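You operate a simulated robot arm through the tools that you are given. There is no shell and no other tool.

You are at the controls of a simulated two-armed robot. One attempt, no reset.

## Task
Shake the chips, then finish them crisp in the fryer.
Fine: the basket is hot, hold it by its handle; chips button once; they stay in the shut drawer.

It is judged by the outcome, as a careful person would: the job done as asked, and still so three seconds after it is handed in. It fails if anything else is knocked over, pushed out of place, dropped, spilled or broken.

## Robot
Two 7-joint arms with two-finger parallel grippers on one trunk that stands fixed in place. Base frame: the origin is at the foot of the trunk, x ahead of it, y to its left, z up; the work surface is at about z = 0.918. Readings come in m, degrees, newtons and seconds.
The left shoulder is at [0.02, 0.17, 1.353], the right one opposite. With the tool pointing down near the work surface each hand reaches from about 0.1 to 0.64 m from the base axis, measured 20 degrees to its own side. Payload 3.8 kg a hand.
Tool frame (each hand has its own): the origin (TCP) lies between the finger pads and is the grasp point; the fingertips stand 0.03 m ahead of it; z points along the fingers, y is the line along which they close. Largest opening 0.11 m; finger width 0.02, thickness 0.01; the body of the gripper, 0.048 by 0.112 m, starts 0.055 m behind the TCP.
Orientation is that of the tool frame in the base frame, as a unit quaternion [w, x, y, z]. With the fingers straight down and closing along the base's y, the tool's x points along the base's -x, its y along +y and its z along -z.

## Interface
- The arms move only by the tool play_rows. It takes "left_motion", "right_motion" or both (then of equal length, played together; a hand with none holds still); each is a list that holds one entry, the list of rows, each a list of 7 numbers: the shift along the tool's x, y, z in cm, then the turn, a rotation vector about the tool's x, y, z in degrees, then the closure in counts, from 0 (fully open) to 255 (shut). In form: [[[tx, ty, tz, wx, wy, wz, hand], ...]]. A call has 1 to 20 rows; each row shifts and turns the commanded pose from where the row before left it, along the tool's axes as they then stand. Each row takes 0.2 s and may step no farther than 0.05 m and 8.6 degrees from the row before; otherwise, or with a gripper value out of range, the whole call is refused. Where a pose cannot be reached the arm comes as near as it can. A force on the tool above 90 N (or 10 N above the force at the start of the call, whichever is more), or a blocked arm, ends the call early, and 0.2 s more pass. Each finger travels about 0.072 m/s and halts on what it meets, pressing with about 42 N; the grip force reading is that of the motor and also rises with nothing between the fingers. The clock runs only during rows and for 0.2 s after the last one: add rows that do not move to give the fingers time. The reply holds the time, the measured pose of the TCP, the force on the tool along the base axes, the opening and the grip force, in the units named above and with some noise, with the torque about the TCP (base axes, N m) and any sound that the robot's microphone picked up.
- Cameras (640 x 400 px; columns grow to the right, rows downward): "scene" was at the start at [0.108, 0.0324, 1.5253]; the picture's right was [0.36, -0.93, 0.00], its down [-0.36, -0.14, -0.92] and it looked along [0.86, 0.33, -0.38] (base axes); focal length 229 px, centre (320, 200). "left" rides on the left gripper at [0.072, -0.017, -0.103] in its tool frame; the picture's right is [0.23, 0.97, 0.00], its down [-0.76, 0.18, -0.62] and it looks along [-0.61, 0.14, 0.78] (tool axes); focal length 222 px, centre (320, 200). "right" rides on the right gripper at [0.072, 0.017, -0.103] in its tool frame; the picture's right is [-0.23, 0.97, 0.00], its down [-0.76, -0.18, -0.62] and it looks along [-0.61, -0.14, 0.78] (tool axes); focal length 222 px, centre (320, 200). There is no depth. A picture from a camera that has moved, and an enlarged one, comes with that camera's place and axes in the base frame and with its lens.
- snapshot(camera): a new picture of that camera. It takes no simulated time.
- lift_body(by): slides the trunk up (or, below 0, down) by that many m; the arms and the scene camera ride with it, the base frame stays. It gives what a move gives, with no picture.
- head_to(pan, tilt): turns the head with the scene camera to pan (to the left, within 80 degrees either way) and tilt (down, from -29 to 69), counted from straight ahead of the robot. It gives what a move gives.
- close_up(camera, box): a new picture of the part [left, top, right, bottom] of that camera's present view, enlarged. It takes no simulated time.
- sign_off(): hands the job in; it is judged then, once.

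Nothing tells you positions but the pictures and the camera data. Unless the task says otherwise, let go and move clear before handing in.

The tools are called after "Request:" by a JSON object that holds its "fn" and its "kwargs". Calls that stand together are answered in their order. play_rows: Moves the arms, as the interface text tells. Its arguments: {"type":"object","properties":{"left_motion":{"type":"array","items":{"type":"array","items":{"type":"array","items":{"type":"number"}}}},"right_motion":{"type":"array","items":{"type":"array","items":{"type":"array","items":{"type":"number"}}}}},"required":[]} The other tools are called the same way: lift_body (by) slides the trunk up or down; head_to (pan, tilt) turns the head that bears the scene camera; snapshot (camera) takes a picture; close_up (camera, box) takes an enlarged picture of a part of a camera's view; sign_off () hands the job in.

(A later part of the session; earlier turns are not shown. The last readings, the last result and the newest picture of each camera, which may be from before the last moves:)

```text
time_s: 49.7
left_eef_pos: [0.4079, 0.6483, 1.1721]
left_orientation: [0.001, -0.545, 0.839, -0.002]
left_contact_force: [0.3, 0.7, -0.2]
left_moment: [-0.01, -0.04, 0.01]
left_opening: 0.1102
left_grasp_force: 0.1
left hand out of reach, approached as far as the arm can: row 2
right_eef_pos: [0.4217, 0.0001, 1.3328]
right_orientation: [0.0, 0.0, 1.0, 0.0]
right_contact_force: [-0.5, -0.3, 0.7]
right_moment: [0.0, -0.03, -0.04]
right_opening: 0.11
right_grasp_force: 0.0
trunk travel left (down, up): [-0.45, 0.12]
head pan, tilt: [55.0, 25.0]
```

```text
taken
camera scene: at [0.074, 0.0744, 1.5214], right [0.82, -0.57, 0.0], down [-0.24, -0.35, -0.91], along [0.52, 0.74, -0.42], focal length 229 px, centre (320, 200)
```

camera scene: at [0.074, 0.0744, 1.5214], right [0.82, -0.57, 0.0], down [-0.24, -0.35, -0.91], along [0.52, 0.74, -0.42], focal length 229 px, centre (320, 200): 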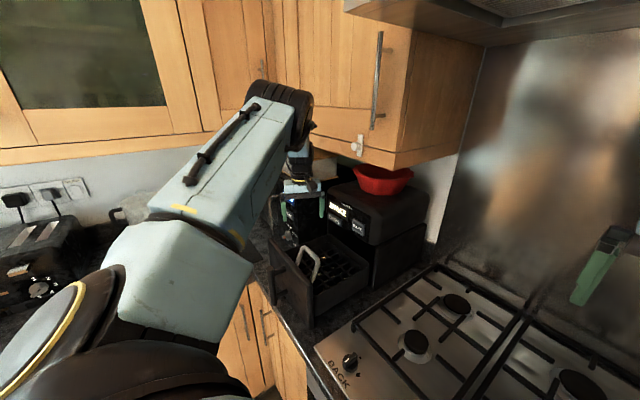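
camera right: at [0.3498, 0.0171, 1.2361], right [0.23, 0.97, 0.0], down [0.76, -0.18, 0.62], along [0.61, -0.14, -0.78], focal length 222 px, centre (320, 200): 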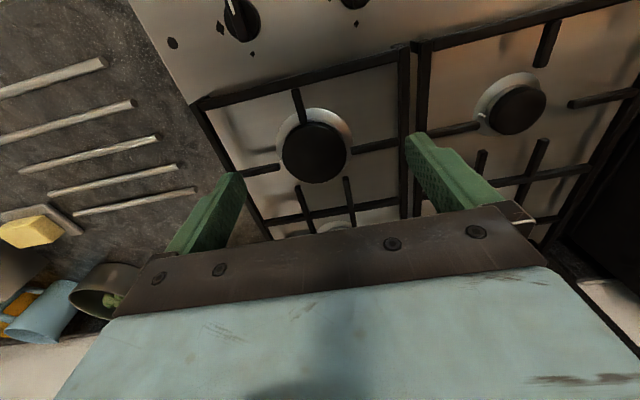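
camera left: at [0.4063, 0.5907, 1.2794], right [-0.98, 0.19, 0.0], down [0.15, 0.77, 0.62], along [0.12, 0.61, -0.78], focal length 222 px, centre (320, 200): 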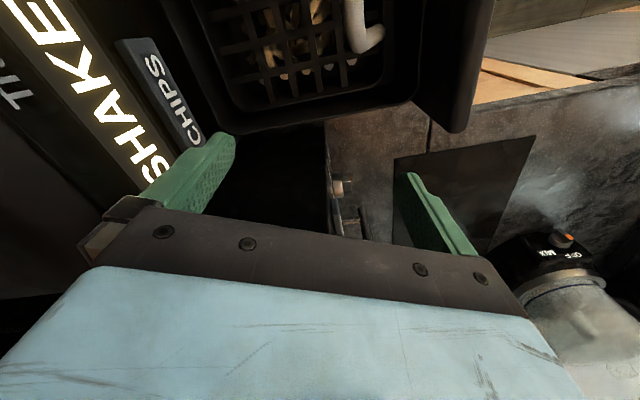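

The upper arm seems limited to about 25° above horizontal in this posture, so a higher trunk would bring the handle comfortably into reach. The right hand sits under the hood, so first I'll lower it and draw it back a little before raising the trunk.

Request:
{"fn": "play_rows", "kwargs": {"right_motion": [[[1.6, 0, 2.4, 0, 0, 0, 0], [1.6, 0, 2.4, 0, 0, 0, 0], [1.6, 0, 2.4, 0, 0, 0, 0], [1.6, 0, 2.4, 0, 0, 0, 0], [1.6, 0, 2.4, 0, 0, 0, 0], [0, 0, 0, 0, 0, 0, 0]]]}}

Request:
{"fn": "head_to", "kwargs": {"pan": 20, "tilt": 0}}

Request:
{"fn": "snapshot", "kwargs": {"camera": "scene"}}

```text
time_s: 51.1
left_eef_pos: [0.4074, 0.649, 1.1715]
left_orientation: [0.0, -0.545, 0.839, -0.001]
left_contact_force: [0.1, -0.8, 0.5]
left_moment: [0.0, 0.05, 0.02]
left_opening: 0.1103
left_grasp_force: 0.0
right_eef_pos: [0.3415, 0.0013, 1.2128]
right_orientation: [0.0, 0.0, 1.0, 0.0]
right_contact_force: [0.8, -0.1, 0.2]
right_moment: [-0.01, -0.02, -0.01]
right_opening: 0.1099
right_grasp_force: 0.2
trunk travel left (down, up): [-0.45, 0.12]
head pan, tilt: [55.0, 25.0]
```

```text
time_s: 52.1
left_eef_pos: [0.4078, 0.6488, 1.1709]
left_orientation: [0.0, -0.545, 0.839, -0.002]
left_contact_force: [-0.8, -0.1, -0.3]
left_moment: [0.03, -0.02, -0.01]
left_opening: 0.1103
left_grasp_force: 0.0
right_eef_pos: [0.3421, 0.001, 1.2127]
right_orientation: [-0.001, 0.0, 1.0, 0.001]
right_contact_force: [0.1, -0.7, 0.8]
right_moment: [-0.03, 0.0, 0.0]
right_opening: 0.1102
right_grasp_force: 0.0
trunk travel left (down, up): [-0.45, 0.12]
head pan, tilt: [20.0, 0.0]
```

```text
taken
camera scene: at [0.106, 0.03, 1.5617], right [0.34, -0.94, 0.0], down [0.0, 0.0, -1.0], along [0.94, 0.34, 0.0], focal length 229 px, centre (320, 200)
```

scene: 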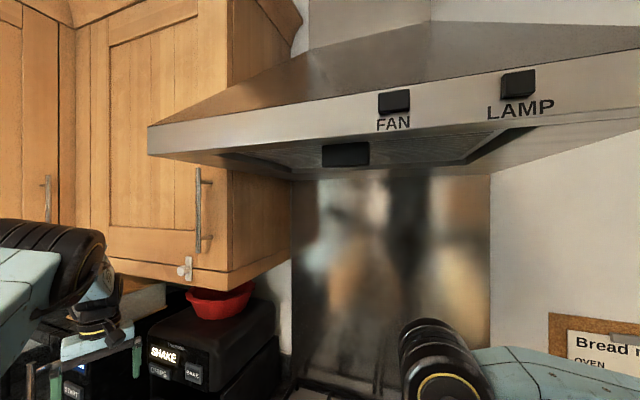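

The hood's underside is at about z 1.64 with its front edge near x 0.38, and both arms are now comfortably below or behind it. Raising the trunk 0.1 m is safe.

Request:
{"fn": "lift_body", "kwargs": {"by": 0.1}}

Request:
{"fn": "head_to", "kwargs": {"pan": 52, "tilt": 38}}

Request:
{"fn": "snapshot", "kwargs": {"camera": "scene"}}

Request:
{"fn": "snapshot", "kwargs": {"camera": "left"}}

```text
time_s: 53.5
left_eef_pos: [0.4097, 0.6481, 1.2724]
left_orientation: [-0.001, -0.545, 0.838, -0.002]
left_contact_force: [0.1, 0.6, 0.5]
left_moment: [0.0, -0.02, 0.01]
left_opening: 0.11
left_grasp_force: 0.0
right_eef_pos: [0.3418, 0.0018, 1.312]
right_orientation: [0.0, 0.0, 1.0, -0.001]
right_contact_force: [0.0, -0.6, 0.4]
right_moment: [-0.01, 0.01, -0.02]
right_opening: 0.1101
right_grasp_force: 0.0
trunk travel left (down, up): [-0.55, 0.02]
head pan, tilt: [20.0, 0.0]
```

```text
time_s: 54.5
left_eef_pos: [0.4086, 0.6479, 1.272]
left_orientation: [0.0, -0.545, 0.839, -0.001]
left_contact_force: [-0.1, 0.0, 0.1]
left_moment: [0.02, 0.0, -0.01]
left_opening: 0.1098
left_grasp_force: 0.0
right_eef_pos: [0.3421, 0.0003, 1.3129]
right_orientation: [0.001, -0.001, 1.0, 0.001]
right_contact_force: [0.0, 0.9, -0.6]
right_moment: [0.01, -0.04, 0.0]
right_opening: 0.1098
right_grasp_force: 0.0
trunk travel left (down, up): [-0.55, 0.02]
head pan, tilt: [52.0, 38.0]
```

```text
taken
camera scene: at [0.0746, 0.0671, 1.6011], right [0.79, -0.62, 0.0], down [-0.38, -0.48, -0.79], along [0.49, 0.62, -0.61], focal length 229 px, centre (320, 200)
```

scene: 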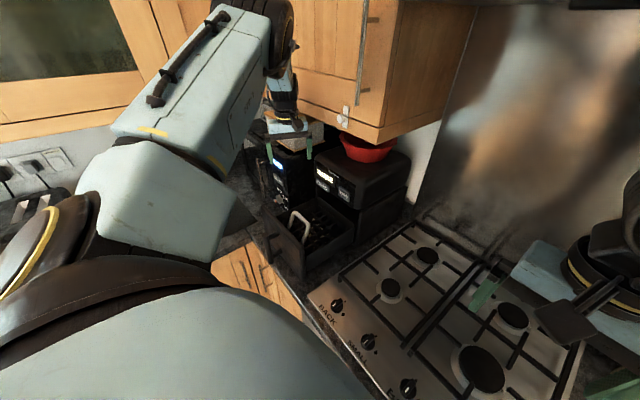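

```text
taken
camera left: at [0.3935, 0.5757, 1.3739], right [-0.98, 0.19, 0.0], down [0.15, 0.77, 0.62], along [0.12, 0.61, -0.78], focal length 222 px, centre (320, 200)
```

left: 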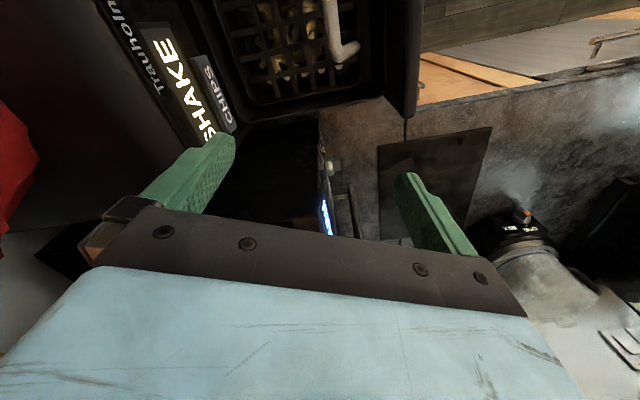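

The trunk is up at 1.45 m shoulder height. I'll lower the hand vertically 10 cm to z≈1.17, staying clear above the drawer.

Request:
{"fn": "play_rows", "kwargs": {"left_motion": [[[0, 0, 2.5, 0, 0, 0, 0], [0, 0, 2.5, 0, 0, 0, 0], [0, 0, 2.5, 0, 0, 0, 0], [0, 0, 2.5, 0, 0, 0, 0], [0, 0, 0, 0, 0, 0, 0]]]}}

Request:
{"fn": "play_rows", "kwargs": {"left_motion": [[[1.68, 0.08, 0, 0, 0, 0, 0], [1.68, 0.08, 0, 0, 0, 0, 0], [1.68, 0.08, 0, 0, 0, 0, 0], [0, 0, 0, 0, 0, 0, 0]]]}}

Request:
{"fn": "snapshot", "kwargs": {"camera": "left"}}

Request:
{"fn": "snapshot", "kwargs": {"camera": "scene"}}

```text
time_s: 55.7
left_eef_pos: [0.4078, 0.6461, 1.1734]
left_orientation: [0.001, -0.545, 0.838, -0.001]
left_contact_force: [-0.1, 0.5, 0.7]
left_moment: [0.03, -0.01, -0.01]
left_opening: 0.1099
left_grasp_force: 0.0
right_eef_pos: [0.3407, -0.0003, 1.3118]
right_orientation: [0.0, 0.001, 1.0, 0.001]
right_contact_force: [-0.1, 0.0, -0.6]
right_moment: [0.01, 0.0, 0.01]
right_opening: 0.1101
right_grasp_force: 0.0
trunk travel left (down, up): [-0.55, 0.02]
head pan, tilt: [52.0, 38.0]
```

```text
time_s: 56.7
left_eef_pos: [0.3867, 0.603, 1.1715]
left_orientation: [0.0, -0.544, 0.839, -0.002]
left_contact_force: [0.7, -0.4, 0.0]
left_moment: [0.01, 0.0, -0.02]
left_opening: 0.1102
left_grasp_force: 0.0
right_eef_pos: [0.3415, 0.0011, 1.3117]
right_orientation: [0.0, -0.001, 1.0, 0.001]
right_contact_force: [0.8, -0.3, 0.1]
right_moment: [-0.01, 0.01, 0.0]
right_opening: 0.1097
right_grasp_force: 0.2
trunk travel left (down, up): [-0.55, 0.02]
head pan, tilt: [52.0, 38.0]
```

```text
taken
camera left: at [0.3714, 0.5298, 1.2738], right [-0.98, 0.19, 0.0], down [0.15, 0.77, 0.62], along [0.12, 0.61, -0.78], focal length 222 px, centre (320, 200)
```

left: 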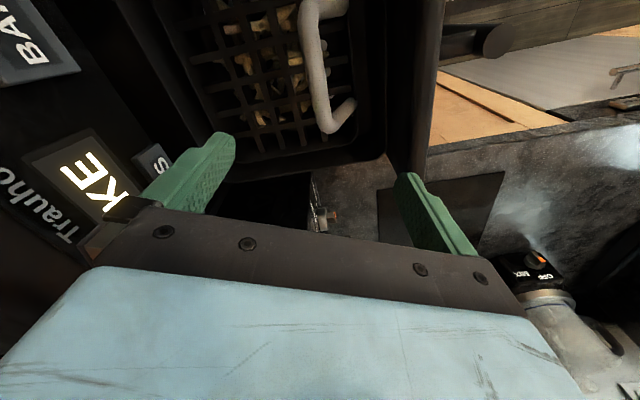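

```text
taken
camera scene: at [0.075, 0.0671, 1.601], right [0.79, -0.62, 0.0], down [-0.38, -0.49, -0.79], along [0.48, 0.62, -0.62], focal length 229 px, centre (320, 200)
```

scene: 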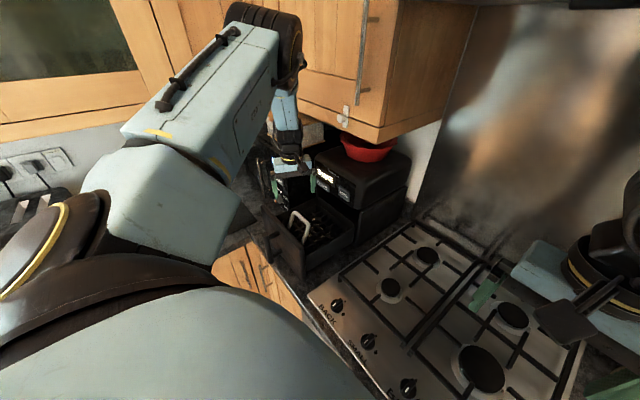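

The arm moves freely inward now. I'll finish the turn so the fingers close along x (across the handle bar), centre over the bar at (0.38, 0.565), and narrow the opening to about 6 cm so the fingers stay clear of the drawer front.

Request:
{"fn": "play_rows", "kwargs": {"left_motion": [[[0, 0, 0, 0, 0, -8, 60], [0, 0, 0, 0, 0, -8, 116], [0, 0, 0, 0, 0, -8, 116], [1.9, 0.33, 0, 0, 0, 0, 116], [1.9, 0.33, 0, 0, 0, 0, 116], [0, 0, 0, 0, 0, 0, 116]]]}}

Request:
{"fn": "snapshot", "kwargs": {"camera": "left"}}

Request:
{"fn": "close_up", "kwargs": {"camera": "scene", "box": [230, 120, 390, 260]}}

```text
time_s: 58.1
left_eef_pos: [0.3712, 0.5837, 1.1594]
left_orientation: [0.001, 0.707, -0.707, 0.003]
left_contact_force: [0.0, 1.0, -0.2]
left_moment: [0.0, -0.01, -0.01]
left_opening: 0.0598
left_grasp_force: 0.0
left hand out of reach, approached as far as the arm can: row 4, 5
right_eef_pos: [0.3424, 0.0014, 1.312]
right_orientation: [0.0, 0.0, 1.0, 0.0]
right_contact_force: [-0.3, 0.7, 0.7]
right_moment: [0.03, -0.01, 0.03]
right_opening: 0.1102
right_grasp_force: 0.1
trunk travel left (down, up): [-0.55, 0.02]
head pan, tilt: [52.0, 38.0]
```

```text
taken
camera left: at [0.3876, 0.5122, 1.2617], right [-0.97, -0.23, 0.0], down [-0.18, 0.77, 0.62], along [-0.14, 0.6, -0.79], focal length 222 px, centre (320, 200)
```

left: 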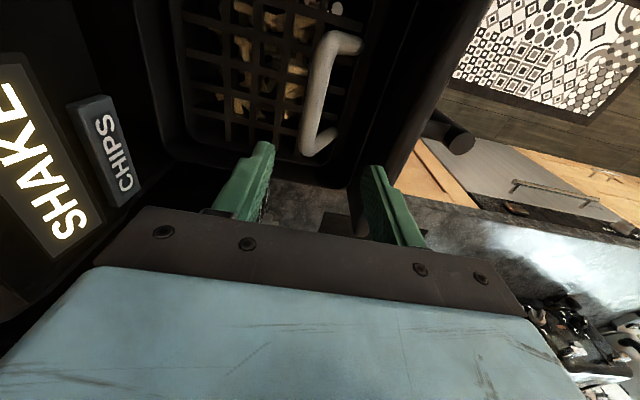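

```text
2.86 times, centred on (310, 190) of scene
camera zoom: at [0.0746, 0.0672, 1.601], right [0.79, -0.62, 0.0], down [-0.38, -0.49, -0.79], along [0.49, 0.62, -0.62], focal length 654 px, centre (349, 229)
```

zoom: 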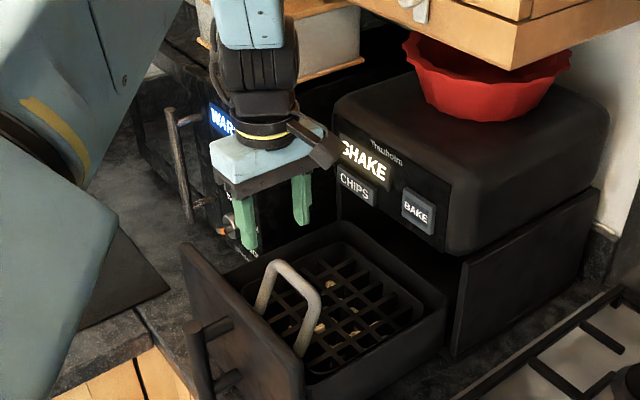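

Both fingers straddle the handle line in x, and the arm only stops short at this height; lower down it has more room. I'll use the last 2 cm of trunk travel, then go down to just above the bar while centring on it.

Request:
{"fn": "lift_body", "kwargs": {"by": 0.02}}

Request:
{"fn": "play_rows", "kwargs": {"left_motion": [[[0, -0.3, 2.5, 0, 0, 0, 116], [0.6, -0.3, 2.0, 0, 0, 0, 116], [1.27, -0.28, 1.3, 0, 0, 0, 116], [0, 0, 0, 0, 0, 0, 116]]]}}

Request:
{"fn": "snapshot", "kwargs": {"camera": "left"}}

Request:
{"fn": "close_up", "kwargs": {"camera": "scene", "box": [230, 140, 390, 260]}}

```text
time_s: 58.8
left_eef_pos: [0.3716, 0.5844, 1.1804]
left_orientation: [0.0, -0.707, 0.707, -0.003]
left_contact_force: [0.5, -0.9, 0.1]
left_moment: [-0.01, 0.07, -0.01]
left_opening: 0.0603
left_grasp_force: 0.1
right_eef_pos: [0.3414, 0.0003, 1.332]
right_orientation: [0.0, 0.0, 1.0, 0.0]
right_contact_force: [0.7, 0.3, 0.1]
right_moment: [0.01, -0.02, 0.03]
right_opening: 0.11
right_grasp_force: 0.0
trunk travel left (down, up): [-0.57, 0.0]
head pan, tilt: [52.0, 38.0]
```

```text
time_s: 59.8
left_eef_pos: [0.3816, 0.5662, 1.1206]
left_orientation: [-0.001, 0.708, -0.707, 0.004]
left_contact_force: [0.4, 0.5, 1.1]
left_moment: [0.0, 0.04, 0.01]
left_opening: 0.06
left_grasp_force: 0.0
right_eef_pos: [0.3423, 0.0013, 1.3332]
right_orientation: [0.0, 0.001, 1.0, 0.0]
right_contact_force: [0.0, 0.0, -0.3]
right_moment: [0.0, 0.02, -0.02]
right_opening: 0.1101
right_grasp_force: 0.0
trunk travel left (down, up): [-0.57, 0.0]
head pan, tilt: [52.0, 38.0]
```

```text
taken
camera left: at [0.3968, 0.4938, 1.2233], right [-0.97, -0.23, 0.0], down [-0.18, 0.77, 0.62], along [-0.14, 0.6, -0.79], focal length 222 px, centre (320, 200)
```

left: 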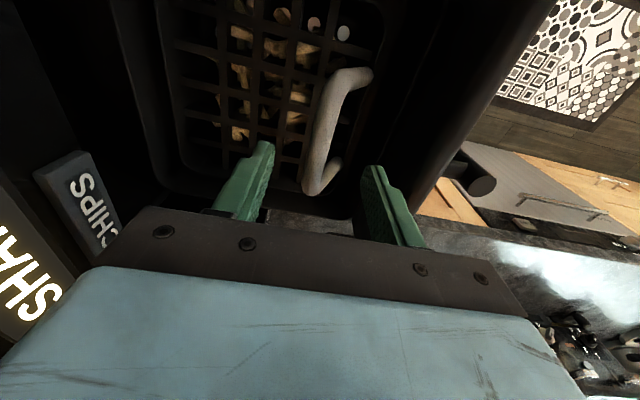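

```text
3.33 times, centred on (310, 200) of scene
camera zoom: at [0.0746, 0.0674, 1.621], right [0.79, -0.62, 0.0], down [-0.38, -0.49, -0.79], along [0.49, 0.62, -0.62], focal length 763 px, centre (353, 200)
```

zoom: 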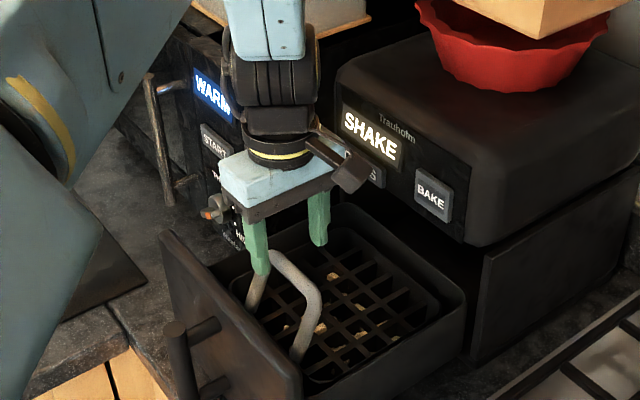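

The hand is centred over the arch bar (bar at x≈0.379, y 0.52–0.60), with one finger on each side. I'll descend straight down until the bar lies at the grasp point.

Request:
{"fn": "play_rows", "kwargs": {"left_motion": [[[0, 0.1, 2.0, 0, 0, 0, 116], [0, 0.1, 2.0, 0, 0, 0, 116], [0, 0.05, 2.0, 0, 0, 0, 116], [0, 0, 0, 0, 0, 0, 116]]]}}

Request:
{"fn": "snapshot", "kwargs": {"camera": "left"}}

Request:
{"fn": "close_up", "kwargs": {"camera": "scene", "box": [230, 140, 390, 260]}}

```text
time_s: 60.8
left_eef_pos: [0.3719, 0.5622, 1.1121]
left_orientation: [-0.001, 0.708, -0.707, 0.004]
left_contact_force: [-1.0, 0.7, 0.9]
left_moment: [0.02, 0.02, 0.02]
left_opening: 0.0602
left_grasp_force: 0.0
left hand out of reach, approached as far as the arm can: row 1, 2, 3
right_eef_pos: [0.3414, 0.001, 1.3316]
right_orientation: [-0.001, 0.0, 1.0, 0.0]
right_contact_force: [0.3, 0.4, 1.0]
right_moment: [0.0, -0.01, 0.03]
right_opening: 0.1102
right_grasp_force: 0.1
trunk travel left (down, up): [-0.57, 0.0]
head pan, tilt: [52.0, 38.0]
```

```text
taken
camera left: at [0.3883, 0.4897, 1.2144], right [-0.97, -0.23, -0.01], down [-0.18, 0.77, 0.62], along [-0.14, 0.6, -0.79], focal length 222 px, centre (320, 200)
```

left: 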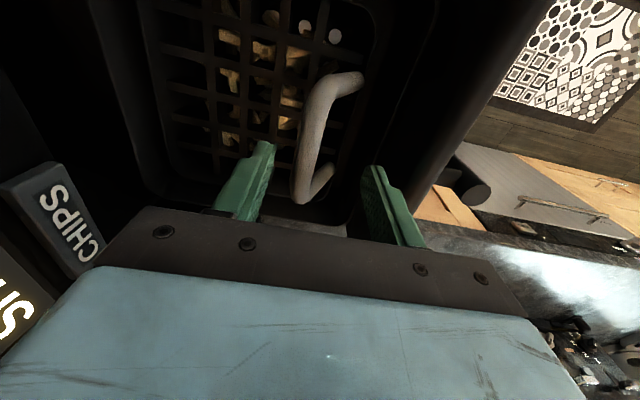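

```text
3.33 times, centred on (310, 200) of scene
camera zoom: at [0.0746, 0.0673, 1.621], right [0.79, -0.62, 0.0], down [-0.38, -0.49, -0.79], along [0.49, 0.62, -0.62], focal length 763 px, centre (353, 200)
```

zoom: 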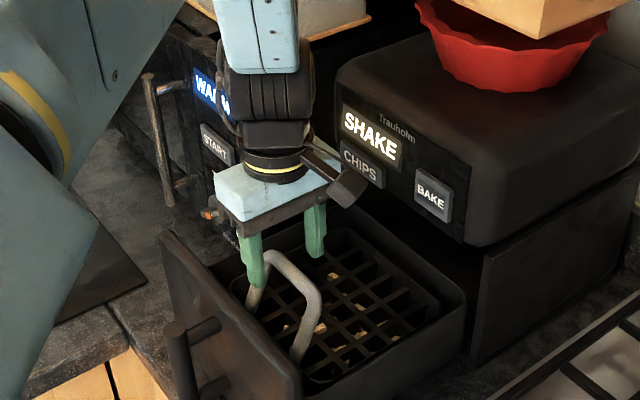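

The hand hovers just above the bar at z=1.112 but can't go lower in this arm posture. The trunk can do it instead: with the arm locked, lowering the trunk brings the hand straight down onto the bar, and raising it lifts the basket. I'll first re-centre the hand slightly over the bar, a bit higher where the arm has margin.

Request:
{"fn": "play_rows", "kwargs": {"left_motion": [[[-0.8, -0.3, -0.7, 0, 0, 0, 116], [-0.6, -0.3, -0.5, 0, 0, 0, 116], [0, 0, 0, 0, 0, 0, 116]]]}}

Request:
{"fn": "snapshot", "kwargs": {"camera": "left"}}

Request:
{"fn": "close_up", "kwargs": {"camera": "left", "box": [200, 50, 440, 250]}}

```text
time_s: 61.6
left_eef_pos: [0.3789, 0.5756, 1.1253]
left_orientation: [0.0, 0.707, -0.707, 0.004]
left_contact_force: [-0.8, -0.3, -0.2]
left_moment: [-0.01, -0.02, 0.0]
left_opening: 0.0601
left_grasp_force: 0.0
right_eef_pos: [0.3419, 0.0018, 1.3317]
right_orientation: [0.0, 0.0, 1.0, 0.0]
right_contact_force: [1.1, 0.4, 0.4]
right_moment: [0.04, -0.04, 0.0]
right_opening: 0.1102
right_grasp_force: 0.1
trunk travel left (down, up): [-0.57, 0.0]
head pan, tilt: [52.0, 38.0]
```

```text
taken
camera left: at [0.3944, 0.5038, 1.2268], right [-0.97, -0.23, 0.0], down [-0.18, 0.77, 0.62], along [-0.14, 0.6, -0.79], focal length 222 px, centre (320, 200)
```

left: 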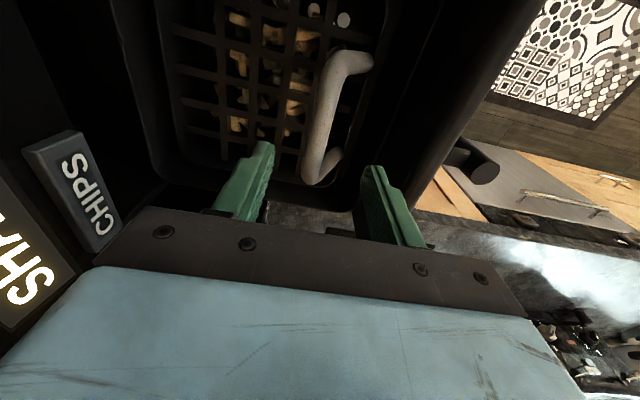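

```text
2.00 times, centred on (320, 150) of left
camera zoom: at [0.3944, 0.5038, 1.2268], right [-0.97, -0.23, 0.0], down [-0.18, 0.77, 0.62], along [-0.14, 0.6, -0.79], focal length 444 px, centre (320, 300)
```

zoom: 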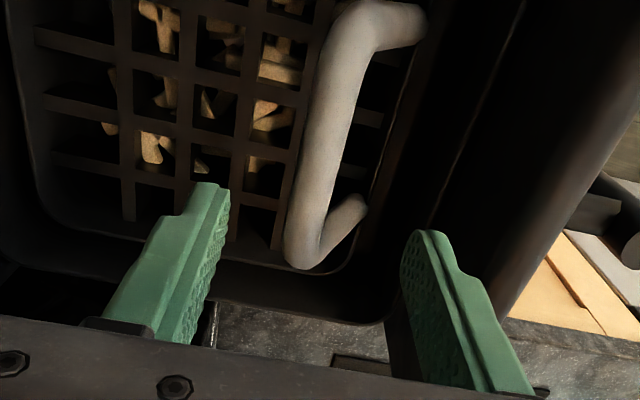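

The bar runs at x≈0.380 between the fingers, with the hand at (0.379, 0.576). I'll lower the trunk 6.7 cm so the bar comes to the grasp point.

Request:
{"fn": "lift_body", "kwargs": {"by": -0.067}}

Request:
{"fn": "snapshot", "kwargs": {"camera": "left"}}

Request:
{"fn": "close_up", "kwargs": {"camera": "scene", "box": [230, 120, 390, 240]}}

```text
time_s: 62.6
left_eef_pos: [0.379, 0.5762, 1.0576]
left_orientation: [-0.001, 0.707, -0.707, 0.004]
left_contact_force: [0.5, -0.1, -0.9]
left_moment: [0.01, 0.01, 0.0]
left_opening: 0.0597
left_grasp_force: 0.2
right_eef_pos: [0.341, 0.0004, 1.2652]
right_orientation: [0.0, 0.0, 1.0, 0.0]
right_contact_force: [0.2, 0.1, 0.2]
right_moment: [-0.01, 0.0, 0.0]
right_opening: 0.11
right_grasp_force: 0.0
trunk travel left (down, up): [-0.503, 0.067]
head pan, tilt: [52.0, 38.0]
```

```text
taken
camera left: at [0.3943, 0.5037, 1.1598], right [-0.97, -0.23, 0.0], down [-0.18, 0.77, 0.62], along [-0.14, 0.6, -0.79], focal length 222 px, centre (320, 200)
```

left: 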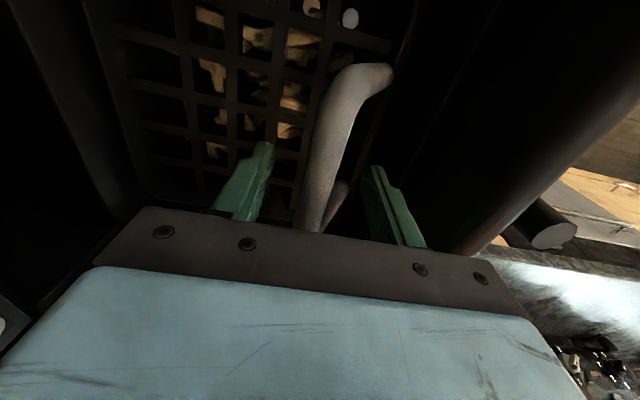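

```text
3.33 times, centred on (310, 180) of scene
camera zoom: at [0.0744, 0.0672, 1.5541], right [0.79, -0.62, 0.0], down [-0.38, -0.49, -0.79], along [0.49, 0.62, -0.62], focal length 763 px, centre (353, 267)
```

zoom: 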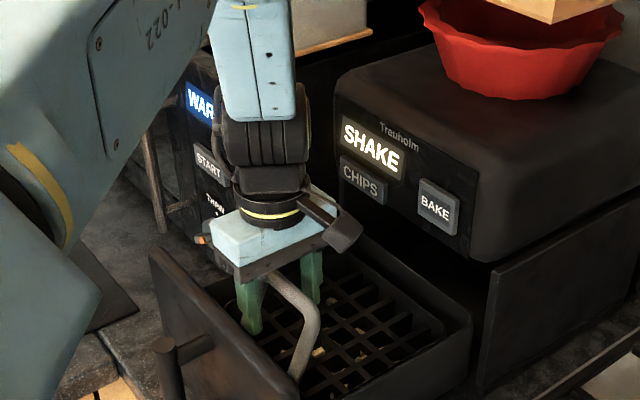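

The handle bar is between the fingers and nothing else is touched. I'll close on it.

Request:
{"fn": "play_rows", "kwargs": {"left_motion": [[[0, 0, 0, 0, 0, 0, 160], [0, 0, 0, 0, 0, 0, 200], [0, 0, 0, 0, 0, 0, 255], [0, 0, 0, 0, 0, 0, 255], [0, 0, 0, 0, 0, 0, 255], [0, 0, 0, 0, 0, 0, 255]]]}}

Request:
{"fn": "snapshot", "kwargs": {"camera": "left"}}

Request:
{"fn": "close_up", "kwargs": {"camera": "scene", "box": [230, 120, 390, 240]}}

```text
time_s: 64.0
left_eef_pos: [0.3792, 0.5749, 1.0585]
left_orientation: [0.0, 0.707, -0.707, 0.004]
left_contact_force: [-0.2, 1.0, 1.9]
left_moment: [-0.06, -0.03, 0.06]
left_opening: 0.0151
left_grasp_force: 41.9
right_eef_pos: [0.342, 0.0002, 1.2637]
right_orientation: [0.0, 0.0, 1.0, 0.0]
right_contact_force: [-0.6, -0.1, 0.3]
right_moment: [-0.01, 0.01, 0.01]
right_opening: 0.1101
right_grasp_force: 0.0
trunk travel left (down, up): [-0.503, 0.067]
head pan, tilt: [52.0, 38.0]
```

```text
taken
camera left: at [0.3944, 0.5038, 1.1598], right [-0.97, -0.23, 0.0], down [-0.18, 0.77, 0.62], along [-0.14, 0.6, -0.79], focal length 222 px, centre (320, 200)
```

left: 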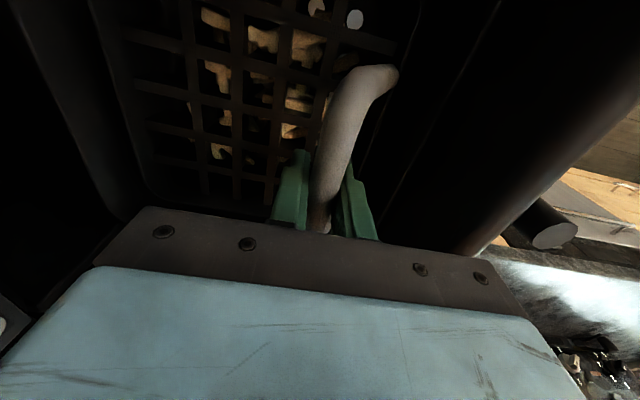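

```text
3.33 times, centred on (310, 180) of scene
camera zoom: at [0.0745, 0.0671, 1.554], right [0.79, -0.62, 0.0], down [-0.38, -0.49, -0.79], along [0.49, 0.62, -0.62], focal length 763 px, centre (353, 267)
```

zoom: 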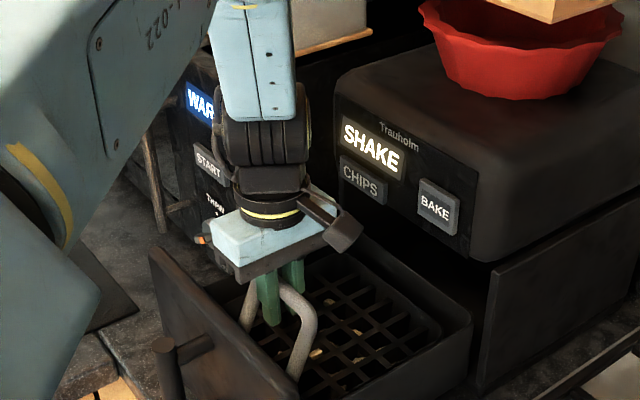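

The handle bar is gripped (1.5 cm, 42 N). I'll raise the trunk 2 cm as a test lift and check the load and how the basket hangs.

Request:
{"fn": "lift_body", "kwargs": {"by": 0.02}}

Request:
{"fn": "close_up", "kwargs": {"camera": "scene", "box": [230, 120, 390, 240]}}

Request:
{"fn": "snapshot", "kwargs": {"camera": "left"}}

```text
time_s: 64.7
left_eef_pos: [0.3794, 0.5759, 1.0773]
left_orientation: [0.0, 0.707, -0.707, 0.004]
left_contact_force: [-0.4, -0.1, -2.8]
left_moment: [0.04, 0.13, 0.02]
left_opening: 0.0154
left_grasp_force: 41.8
right_eef_pos: [0.3431, 0.0004, 1.2845]
right_orientation: [0.0, 0.0, 1.0, 0.0]
right_contact_force: [0.0, 0.2, -0.9]
right_moment: [0.0, -0.03, 0.02]
right_opening: 0.1102
right_grasp_force: 0.0
trunk travel left (down, up): [-0.523, 0.047]
head pan, tilt: [52.0, 38.0]
```

```text
3.33 times, centred on (310, 180) of scene
camera zoom: at [0.0751, 0.0677, 1.574], right [0.79, -0.62, 0.0], down [-0.38, -0.49, -0.79], along [0.48, 0.62, -0.62], focal length 763 px, centre (353, 267)
```

zoom: 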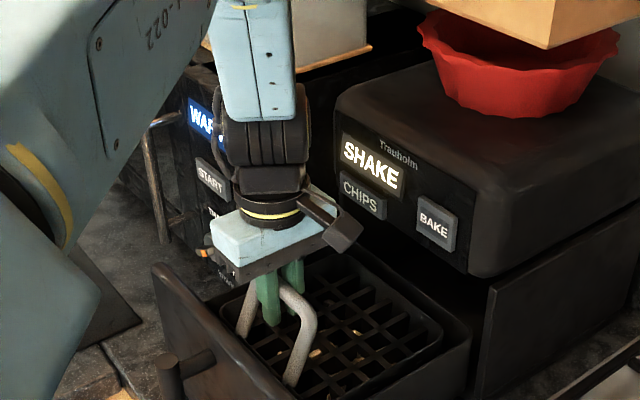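

```text
taken
camera left: at [0.3947, 0.5041, 1.1793], right [-0.97, -0.23, 0.0], down [-0.18, 0.77, 0.62], along [-0.14, 0.6, -0.79], focal length 222 px, centre (320, 200)
```

left: 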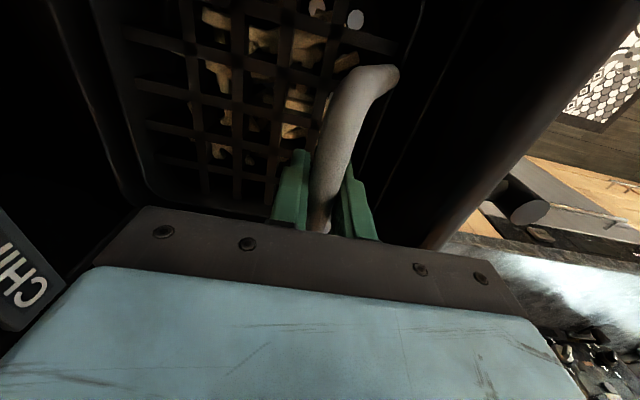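

The basket lifts with only about 3–5 N of load and stays level in the grip. I'll raise the trunk the remaining 4.7 cm.

Request:
{"fn": "lift_body", "kwargs": {"by": 0.047}}

Request:
{"fn": "close_up", "kwargs": {"camera": "scene", "box": [230, 120, 390, 240]}}

Request:
{"fn": "snapshot", "kwargs": {"camera": "left"}}

```text
time_s: 65.6
left_eef_pos: [0.3788, 0.5756, 1.1244]
left_orientation: [0.0, -0.707, 0.707, -0.005]
left_contact_force: [0.4, 0.6, -2.9]
left_moment: [0.05, 0.12, 0.01]
left_opening: 0.0154
left_grasp_force: 42.0
right_eef_pos: [0.3421, 0.003, 1.3317]
right_orientation: [0.001, 0.0, 1.0, -0.001]
right_contact_force: [-0.1, 0.4, -1.0]
right_moment: [-0.02, -0.02, -0.01]
right_opening: 0.11
right_grasp_force: 0.1
trunk travel left (down, up): [-0.57, 0.0]
head pan, tilt: [52.0, 38.0]
```

```text
3.33 times, centred on (310, 180) of scene
camera zoom: at [0.0749, 0.0675, 1.6209], right [0.79, -0.62, 0.0], down [-0.38, -0.49, -0.79], along [0.48, 0.62, -0.62], focal length 763 px, centre (353, 267)
```

zoom: 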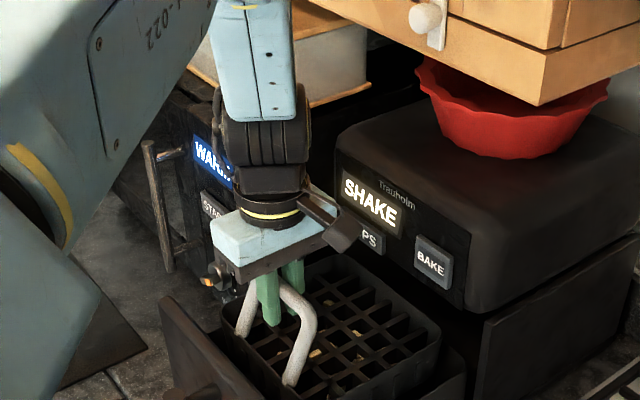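

```text
taken
camera left: at [0.3947, 0.504, 1.2264], right [-0.97, -0.23, 0.0], down [-0.18, 0.77, 0.62], along [-0.14, 0.6, -0.79], focal length 222 px, centre (320, 200)
```

left: 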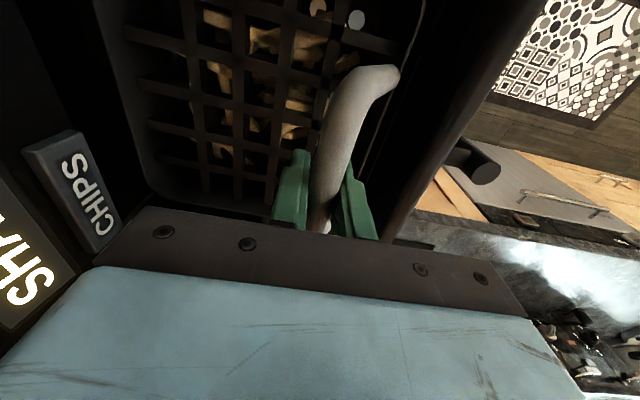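

The basket hangs level at z=1.124, still partly within the drawer walls. I'll lift it a further 5 cm, easing 7 mm away from the fryer so its back edge can't touch the buttons.

Request:
{"fn": "play_rows", "kwargs": {"left_motion": [[[-0.15, 0.25, -1.25, 0, 0, 0, 255], [-0.25, 0.25, -1.25, 0, 0, 0, 255], [-0.3, 0.1, -1.25, 0, 0, 0, 255], [-0.34, 0.1, -1.25, 0, 0, 0, 255], [0, 0, 0, 0, 0, 0, 255]]]}}

Request:
{"fn": "close_up", "kwargs": {"camera": "scene", "box": [230, 120, 390, 240]}}

Request:
{"fn": "snapshot", "kwargs": {"camera": "scene"}}

Request:
{"fn": "snapshot", "kwargs": {"camera": "left"}}

```text
time_s: 66.8
left_eef_pos: [0.3721, 0.5865, 1.1735]
left_orientation: [0.0, -0.707, 0.707, -0.003]
left_contact_force: [1.1, -0.6, -2.4]
left_moment: [0.04, 0.07, 0.03]
left_opening: 0.0153
left_grasp_force: 42.3
right_eef_pos: [0.3432, 0.0009, 1.3326]
right_orientation: [0.0, 0.001, 1.0, 0.0]
right_contact_force: [-0.3, 0.7, -0.1]
right_moment: [-0.01, 0.0, 0.01]
right_opening: 0.1101
right_grasp_force: 0.1
trunk travel left (down, up): [-0.57, 0.0]
head pan, tilt: [52.0, 38.0]
```

```text
3.33 times, centred on (310, 180) of scene
camera zoom: at [0.0749, 0.0677, 1.621], right [0.79, -0.62, 0.0], down [-0.38, -0.49, -0.79], along [0.48, 0.62, -0.62], focal length 763 px, centre (353, 267)
```

zoom: 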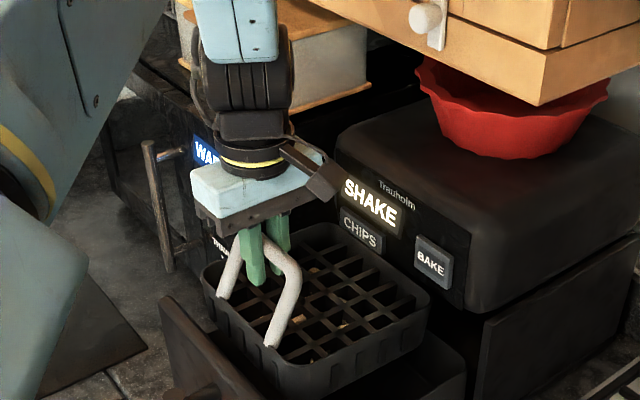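

```text
taken
camera scene: at [0.0749, 0.0677, 1.621], right [0.79, -0.62, 0.0], down [-0.38, -0.49, -0.79], along [0.48, 0.62, -0.62], focal length 229 px, centre (320, 200)
```

scene: 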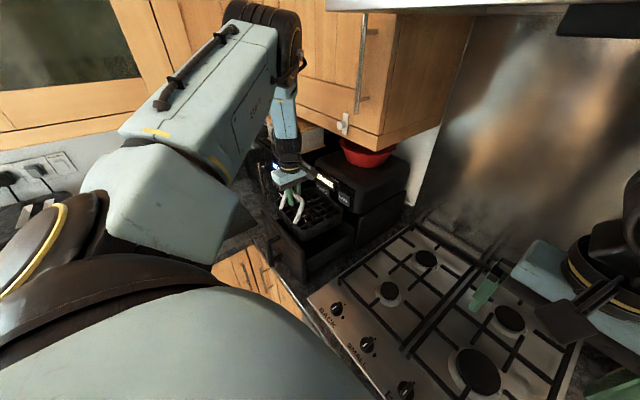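

```text
taken
camera left: at [0.3874, 0.5147, 1.2763], right [-0.97, -0.23, 0.0], down [-0.18, 0.77, 0.62], along [-0.14, 0.6, -0.79], focal length 222 px, centre (320, 200)
```

left: 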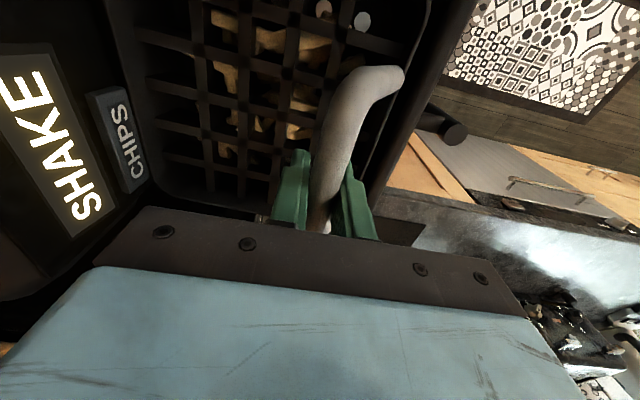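

The basket is fully clear of the drawer walls, level and firmly held, with chips caged under the grid. There is about 5 cm of free space to the left before the microwave, so I'll shake it side to side with 4 cm strokes, starting with two cycles.

Request:
{"fn": "play_rows", "kwargs": {"left_motion": [[[-3.8, 0, 0, 0, 0, 0, 255], [3.8, 0, 0, 0, 0, 0, 255], [-3.8, 0, 0, 0, 0, 0, 255], [3.8, 0, 0, 0, 0, 0, 255], [0, 0, 0, 0, 0, 0, 255]]]}}

Request:
{"fn": "snapshot", "kwargs": {"camera": "left"}}

Request:
{"fn": "close_up", "kwargs": {"camera": "scene", "box": [230, 120, 390, 240]}}

```text
time_s: 68.0
left_eef_pos: [0.3717, 0.5866, 1.1737]
left_orientation: [-0.001, -0.707, 0.707, -0.005]
left_contact_force: [0.1, 0.0, -2.7]
left_moment: [0.03, 0.09, -0.01]
left_opening: 0.0151
left_grasp_force: 42.1
right_eef_pos: [0.3417, 0.0011, 1.3308]
right_orientation: [0.0, -0.001, 1.0, -0.001]
right_contact_force: [-0.3, 0.7, 0.3]
right_moment: [-0.01, 0.03, 0.02]
right_opening: 0.1102
right_grasp_force: 0.1
trunk travel left (down, up): [-0.57, 0.0]
head pan, tilt: [52.0, 38.0]
```

```text
taken
camera left: at [0.3871, 0.5146, 1.2767], right [-0.97, -0.23, 0.0], down [-0.18, 0.77, 0.62], along [-0.14, 0.6, -0.79], focal length 222 px, centre (320, 200)
```

left: 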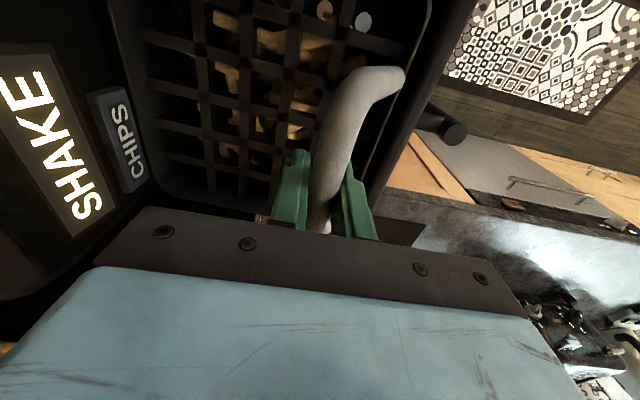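

```text
3.33 times, centred on (310, 180) of scene
camera zoom: at [0.0746, 0.0686, 1.621], right [0.79, -0.62, 0.0], down [-0.38, -0.49, -0.79], along [0.49, 0.62, -0.62], focal length 763 px, centre (353, 267)
```

zoom: 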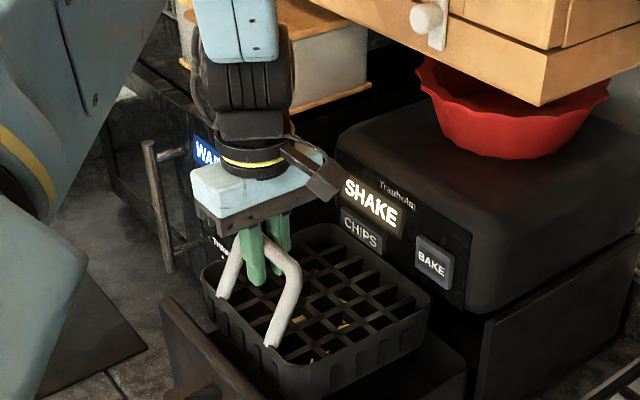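

The first cycles went cleanly: the grip is unchanged and the basket stayed level, with the chips already shifted. Now a more vigorous, longer shake.

Request:
{"fn": "play_rows", "kwargs": {"left_motion": [[[-4.5, 0, 0, 0, 0, 0, 255], [4.5, 0, 0, 0, 0, 0, 255], [-4.5, 0, 0, 0, 0, 0, 255], [4.5, 0, 0, 0, 0, 0, 255], [-4.5, 0, 0, 0, 0, 0, 255], [4.5, 0, 0, 0, 0, 0, 255], [-4.5, 0, 0, 0, 0, 0, 255], [4.5, 0, 0, 0, 0, 0, 255], [-4.5, 0, 0, 0, 0, 0, 255], [4.5, 0, 0, 0, 0, 0, 255], [-4.5, 0, 0, 0, 0, 0, 255], [4.5, 0, 0, 0, 0, 0, 255], [-4.5, 0, 0, 0, 0, 0, 255], [4.5, 0, 0, 0, 0, 0, 255], [0, 0, 0, 0, 0, 0, 255]]]}}

Request:
{"fn": "snapshot", "kwargs": {"camera": "left"}}

Request:
{"fn": "close_up", "kwargs": {"camera": "scene", "box": [230, 120, 390, 240]}}

```text
time_s: 71.2
left_eef_pos: [0.3704, 0.5855, 1.174]
left_orientation: [0.0, 0.707, -0.707, 0.004]
left_contact_force: [0.1, 0.2, -2.6]
left_moment: [0.02, 0.09, 0.02]
left_opening: 0.0154
left_grasp_force: 42.2
right_eef_pos: [0.342, 0.001, 1.3327]
right_orientation: [-0.001, 0.001, 1.0, 0.0]
right_contact_force: [0.0, 0.5, 0.4]
right_moment: [0.0, 0.02, 0.01]
right_opening: 0.1099
right_grasp_force: 0.0
trunk travel left (down, up): [-0.57, 0.0]
head pan, tilt: [52.0, 38.0]
```

```text
taken
camera left: at [0.3864, 0.5138, 1.277], right [-0.97, -0.23, 0.0], down [-0.18, 0.77, 0.62], along [-0.14, 0.6, -0.79], focal length 222 px, centre (320, 200)
```

left: 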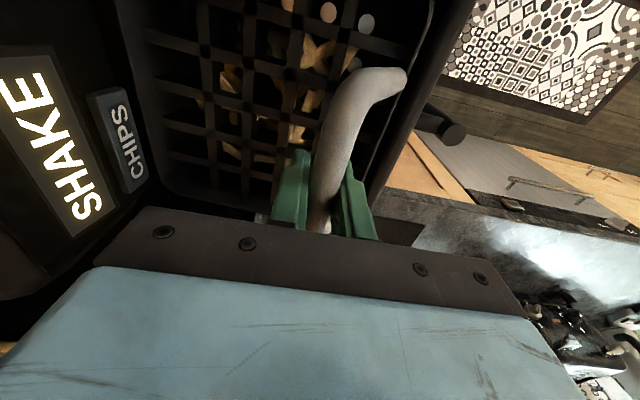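

```text
3.33 times, centred on (310, 180) of scene
camera zoom: at [0.0746, 0.0682, 1.621], right [0.79, -0.62, 0.0], down [-0.38, -0.49, -0.79], along [0.49, 0.62, -0.62], focal length 763 px, centre (353, 267)
```

zoom: 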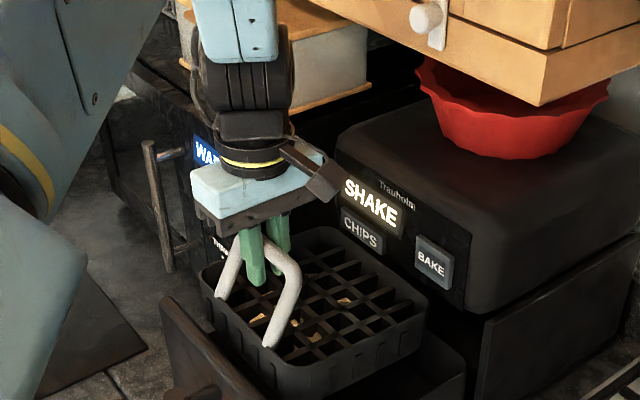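

The chips have visibly tumbled into a new arrangement, and the basket is still level and secure. I'll add a few diagonal up-and-sideways tosses for good measure.

Request:
{"fn": "play_rows", "kwargs": {"left_motion": [[[-3.8, 0, -2.0, 0, 0, 0, 255], [3.8, 0, 2.0, 0, 0, 0, 255], [-3.8, 0, -2.0, 0, 0, 0, 255], [3.8, 0, 2.0, 0, 0, 0, 255], [-3.8, 0, -2.0, 0, 0, 0, 255], [3.8, 0, 2.0, 0, 0, 0, 255], [-3.8, 0, -2.0, 0, 0, 0, 255], [3.8, 0, 2.0, 0, 0, 0, 255], [0, 0, 0, 0, 0, 0, 255]]]}}

Request:
{"fn": "snapshot", "kwargs": {"camera": "left"}}

Request:
{"fn": "close_up", "kwargs": {"camera": "scene", "box": [230, 120, 390, 240]}}

Request:
{"fn": "snapshot", "kwargs": {"camera": "scene"}}

```text
time_s: 73.2
left_eef_pos: [0.3709, 0.5861, 1.1747]
left_orientation: [-0.001, -0.707, 0.708, -0.004]
left_contact_force: [-0.4, 0.5, -2.8]
left_moment: [0.03, 0.1, -0.05]
left_opening: 0.015
left_grasp_force: 42.2
right_eef_pos: [0.3422, 0.0004, 1.3323]
right_orientation: [-0.001, 0.0, 1.0, 0.0]
right_contact_force: [0.2, -0.6, -0.1]
right_moment: [-0.04, -0.01, -0.03]
right_opening: 0.11
right_grasp_force: 0.0
trunk travel left (down, up): [-0.57, 0.0]
head pan, tilt: [52.0, 38.0]
```

```text
taken
camera left: at [0.3871, 0.5139, 1.2763], right [-0.97, -0.23, 0.0], down [-0.18, 0.77, 0.62], along [-0.14, 0.6, -0.79], focal length 222 px, centre (320, 200)
```

left: 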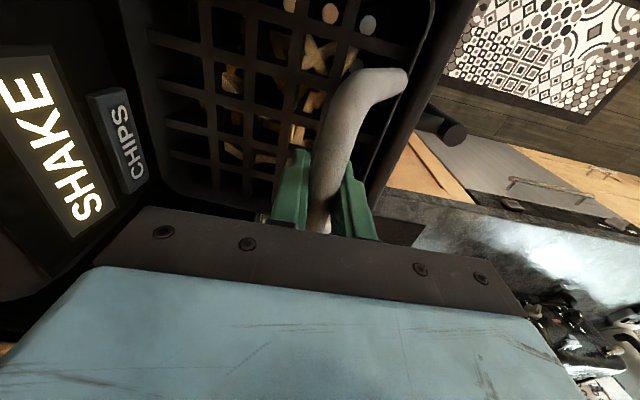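

```text
3.33 times, centred on (310, 180) of scene
camera zoom: at [0.0747, 0.0677, 1.621], right [0.79, -0.62, 0.0], down [-0.38, -0.49, -0.79], along [0.49, 0.62, -0.62], focal length 763 px, centre (353, 267)
```

zoom: 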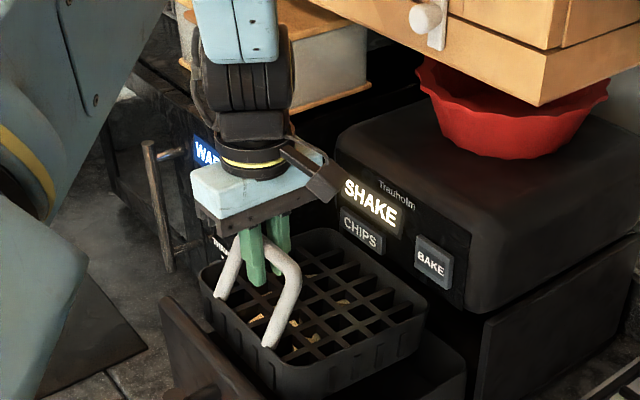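

```text
taken
camera scene: at [0.0747, 0.0677, 1.621], right [0.79, -0.62, 0.0], down [-0.38, -0.49, -0.79], along [0.49, 0.62, -0.62], focal length 229 px, centre (320, 200)
```

scene: 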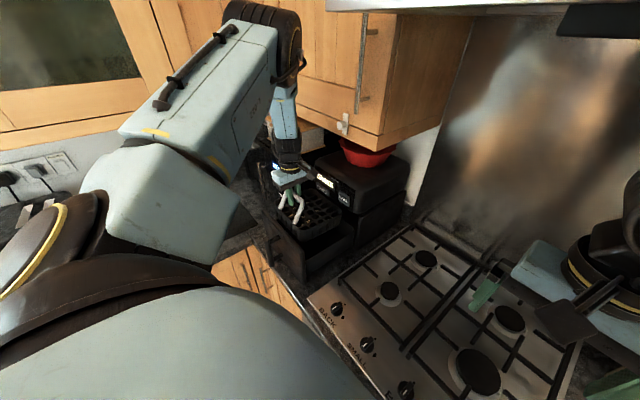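

The chips are well shaken and nothing was spilled; the basket sits in the grip as before. I'll retrace the path down to where the basket starts to enter the drawer.

Request:
{"fn": "play_rows", "kwargs": {"left_motion": [[[0.34, -0.15, 1.25, 0, 0, 0, 255], [0.3, -0.15, 1.25, 0, 0, 0, 255], [0.25, -0.25, 1.25, 0, 0, 0, 255], [0.16, -0.26, 1.22, 0, 0, 0, 255], [0, 0, 0, 0, 0, 0, 255]]]}}

Request:
{"fn": "close_up", "kwargs": {"camera": "scene", "box": [230, 120, 390, 240]}}

Request:
{"fn": "snapshot", "kwargs": {"camera": "left"}}

```text
time_s: 74.4
left_eef_pos: [0.3813, 0.5747, 1.1257]
left_orientation: [0.001, -0.707, 0.707, -0.003]
left_contact_force: [-0.8, 0.3, -3.5]
left_moment: [0.03, 0.08, 0.0]
left_opening: 0.0148
left_grasp_force: 41.8
right_eef_pos: [0.343, 0.0003, 1.3319]
right_orientation: [-0.001, 0.0, 1.0, 0.0]
right_contact_force: [-0.9, 0.6, -0.1]
right_moment: [-0.01, 0.0, -0.03]
right_opening: 0.11
right_grasp_force: 0.2
trunk travel left (down, up): [-0.57, 0.0]
head pan, tilt: [52.0, 38.0]
```

```text
3.33 times, centred on (310, 180) of scene
camera zoom: at [0.0746, 0.0673, 1.621], right [0.79, -0.62, 0.0], down [-0.38, -0.49, -0.79], along [0.49, 0.62, -0.62], focal length 763 px, centre (353, 267)
```

zoom: 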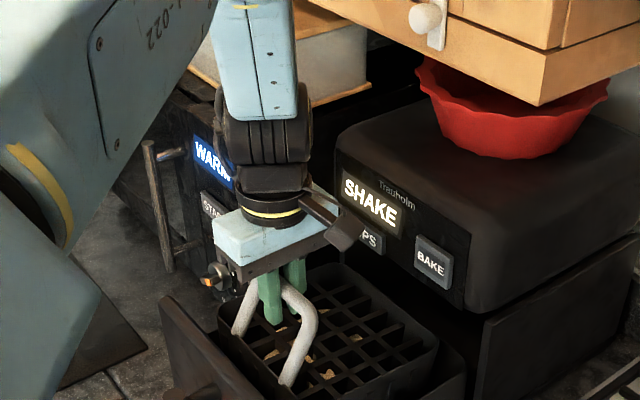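

```text
taken
camera left: at [0.3962, 0.5035, 1.2272], right [-0.97, -0.23, 0.0], down [-0.18, 0.76, 0.62], along [-0.14, 0.6, -0.79], focal length 222 px, centre (320, 200)
```

left: 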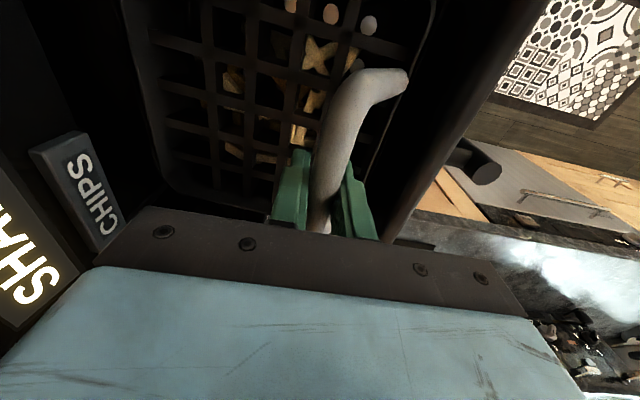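

The basket is re-entering the drawer, with only a slight droop at the back. I'll correct 2 mm in x to match the original spot and lower the trunk in stages, watching the contact force.

Request:
{"fn": "play_rows", "kwargs": {"left_motion": [[[0, 0.2, 0, 0, 0, 0, 255], [0, 0, 0, 0, 0, 0, 255]]]}}

Request:
{"fn": "lift_body", "kwargs": {"by": -0.03}}

Request:
{"fn": "close_up", "kwargs": {"camera": "scene", "box": [230, 120, 390, 240]}}

```text
time_s: 75.0
left_eef_pos: [0.378, 0.5754, 1.1238]
left_orientation: [0.0, 0.707, -0.707, 0.003]
left_contact_force: [-0.3, -0.6, -3.3]
left_moment: [0.0, 0.13, -0.01]
left_opening: 0.0154
left_grasp_force: 41.6
right_eef_pos: [0.3415, 0.0001, 1.3328]
right_orientation: [0.0, 0.001, 1.0, 0.0]
right_contact_force: [-0.4, 0.7, -1.1]
right_moment: [0.01, -0.01, 0.0]
right_opening: 0.1099
right_grasp_force: 0.0
trunk travel left (down, up): [-0.57, 0.0]
head pan, tilt: [52.0, 38.0]
```

```text
time_s: 75.8
left_eef_pos: [0.3781, 0.5758, 1.0945]
left_orientation: [0.0, -0.707, 0.707, -0.003]
left_contact_force: [-0.1, -0.3, -2.8]
left_moment: [0.05, 0.06, -0.01]
left_opening: 0.0151
left_grasp_force: 42.5
right_eef_pos: [0.3424, 0.0002, 1.3019]
right_orientation: [0.0, 0.0, 1.0, 0.0]
right_contact_force: [-1.2, -0.1, 0.3]
right_moment: [0.01, 0.0, 0.02]
right_opening: 0.1099
right_grasp_force: 0.1
trunk travel left (down, up): [-0.54, 0.03]
head pan, tilt: [52.0, 38.0]
```

```text
3.33 times, centred on (310, 180) of scene
camera zoom: at [0.0744, 0.0673, 1.591], right [0.79, -0.62, 0.0], down [-0.38, -0.49, -0.79], along [0.49, 0.62, -0.62], focal length 763 px, centre (353, 267)
```

zoom: 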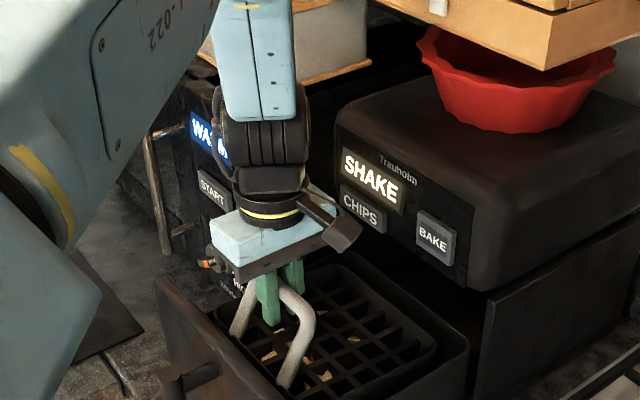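

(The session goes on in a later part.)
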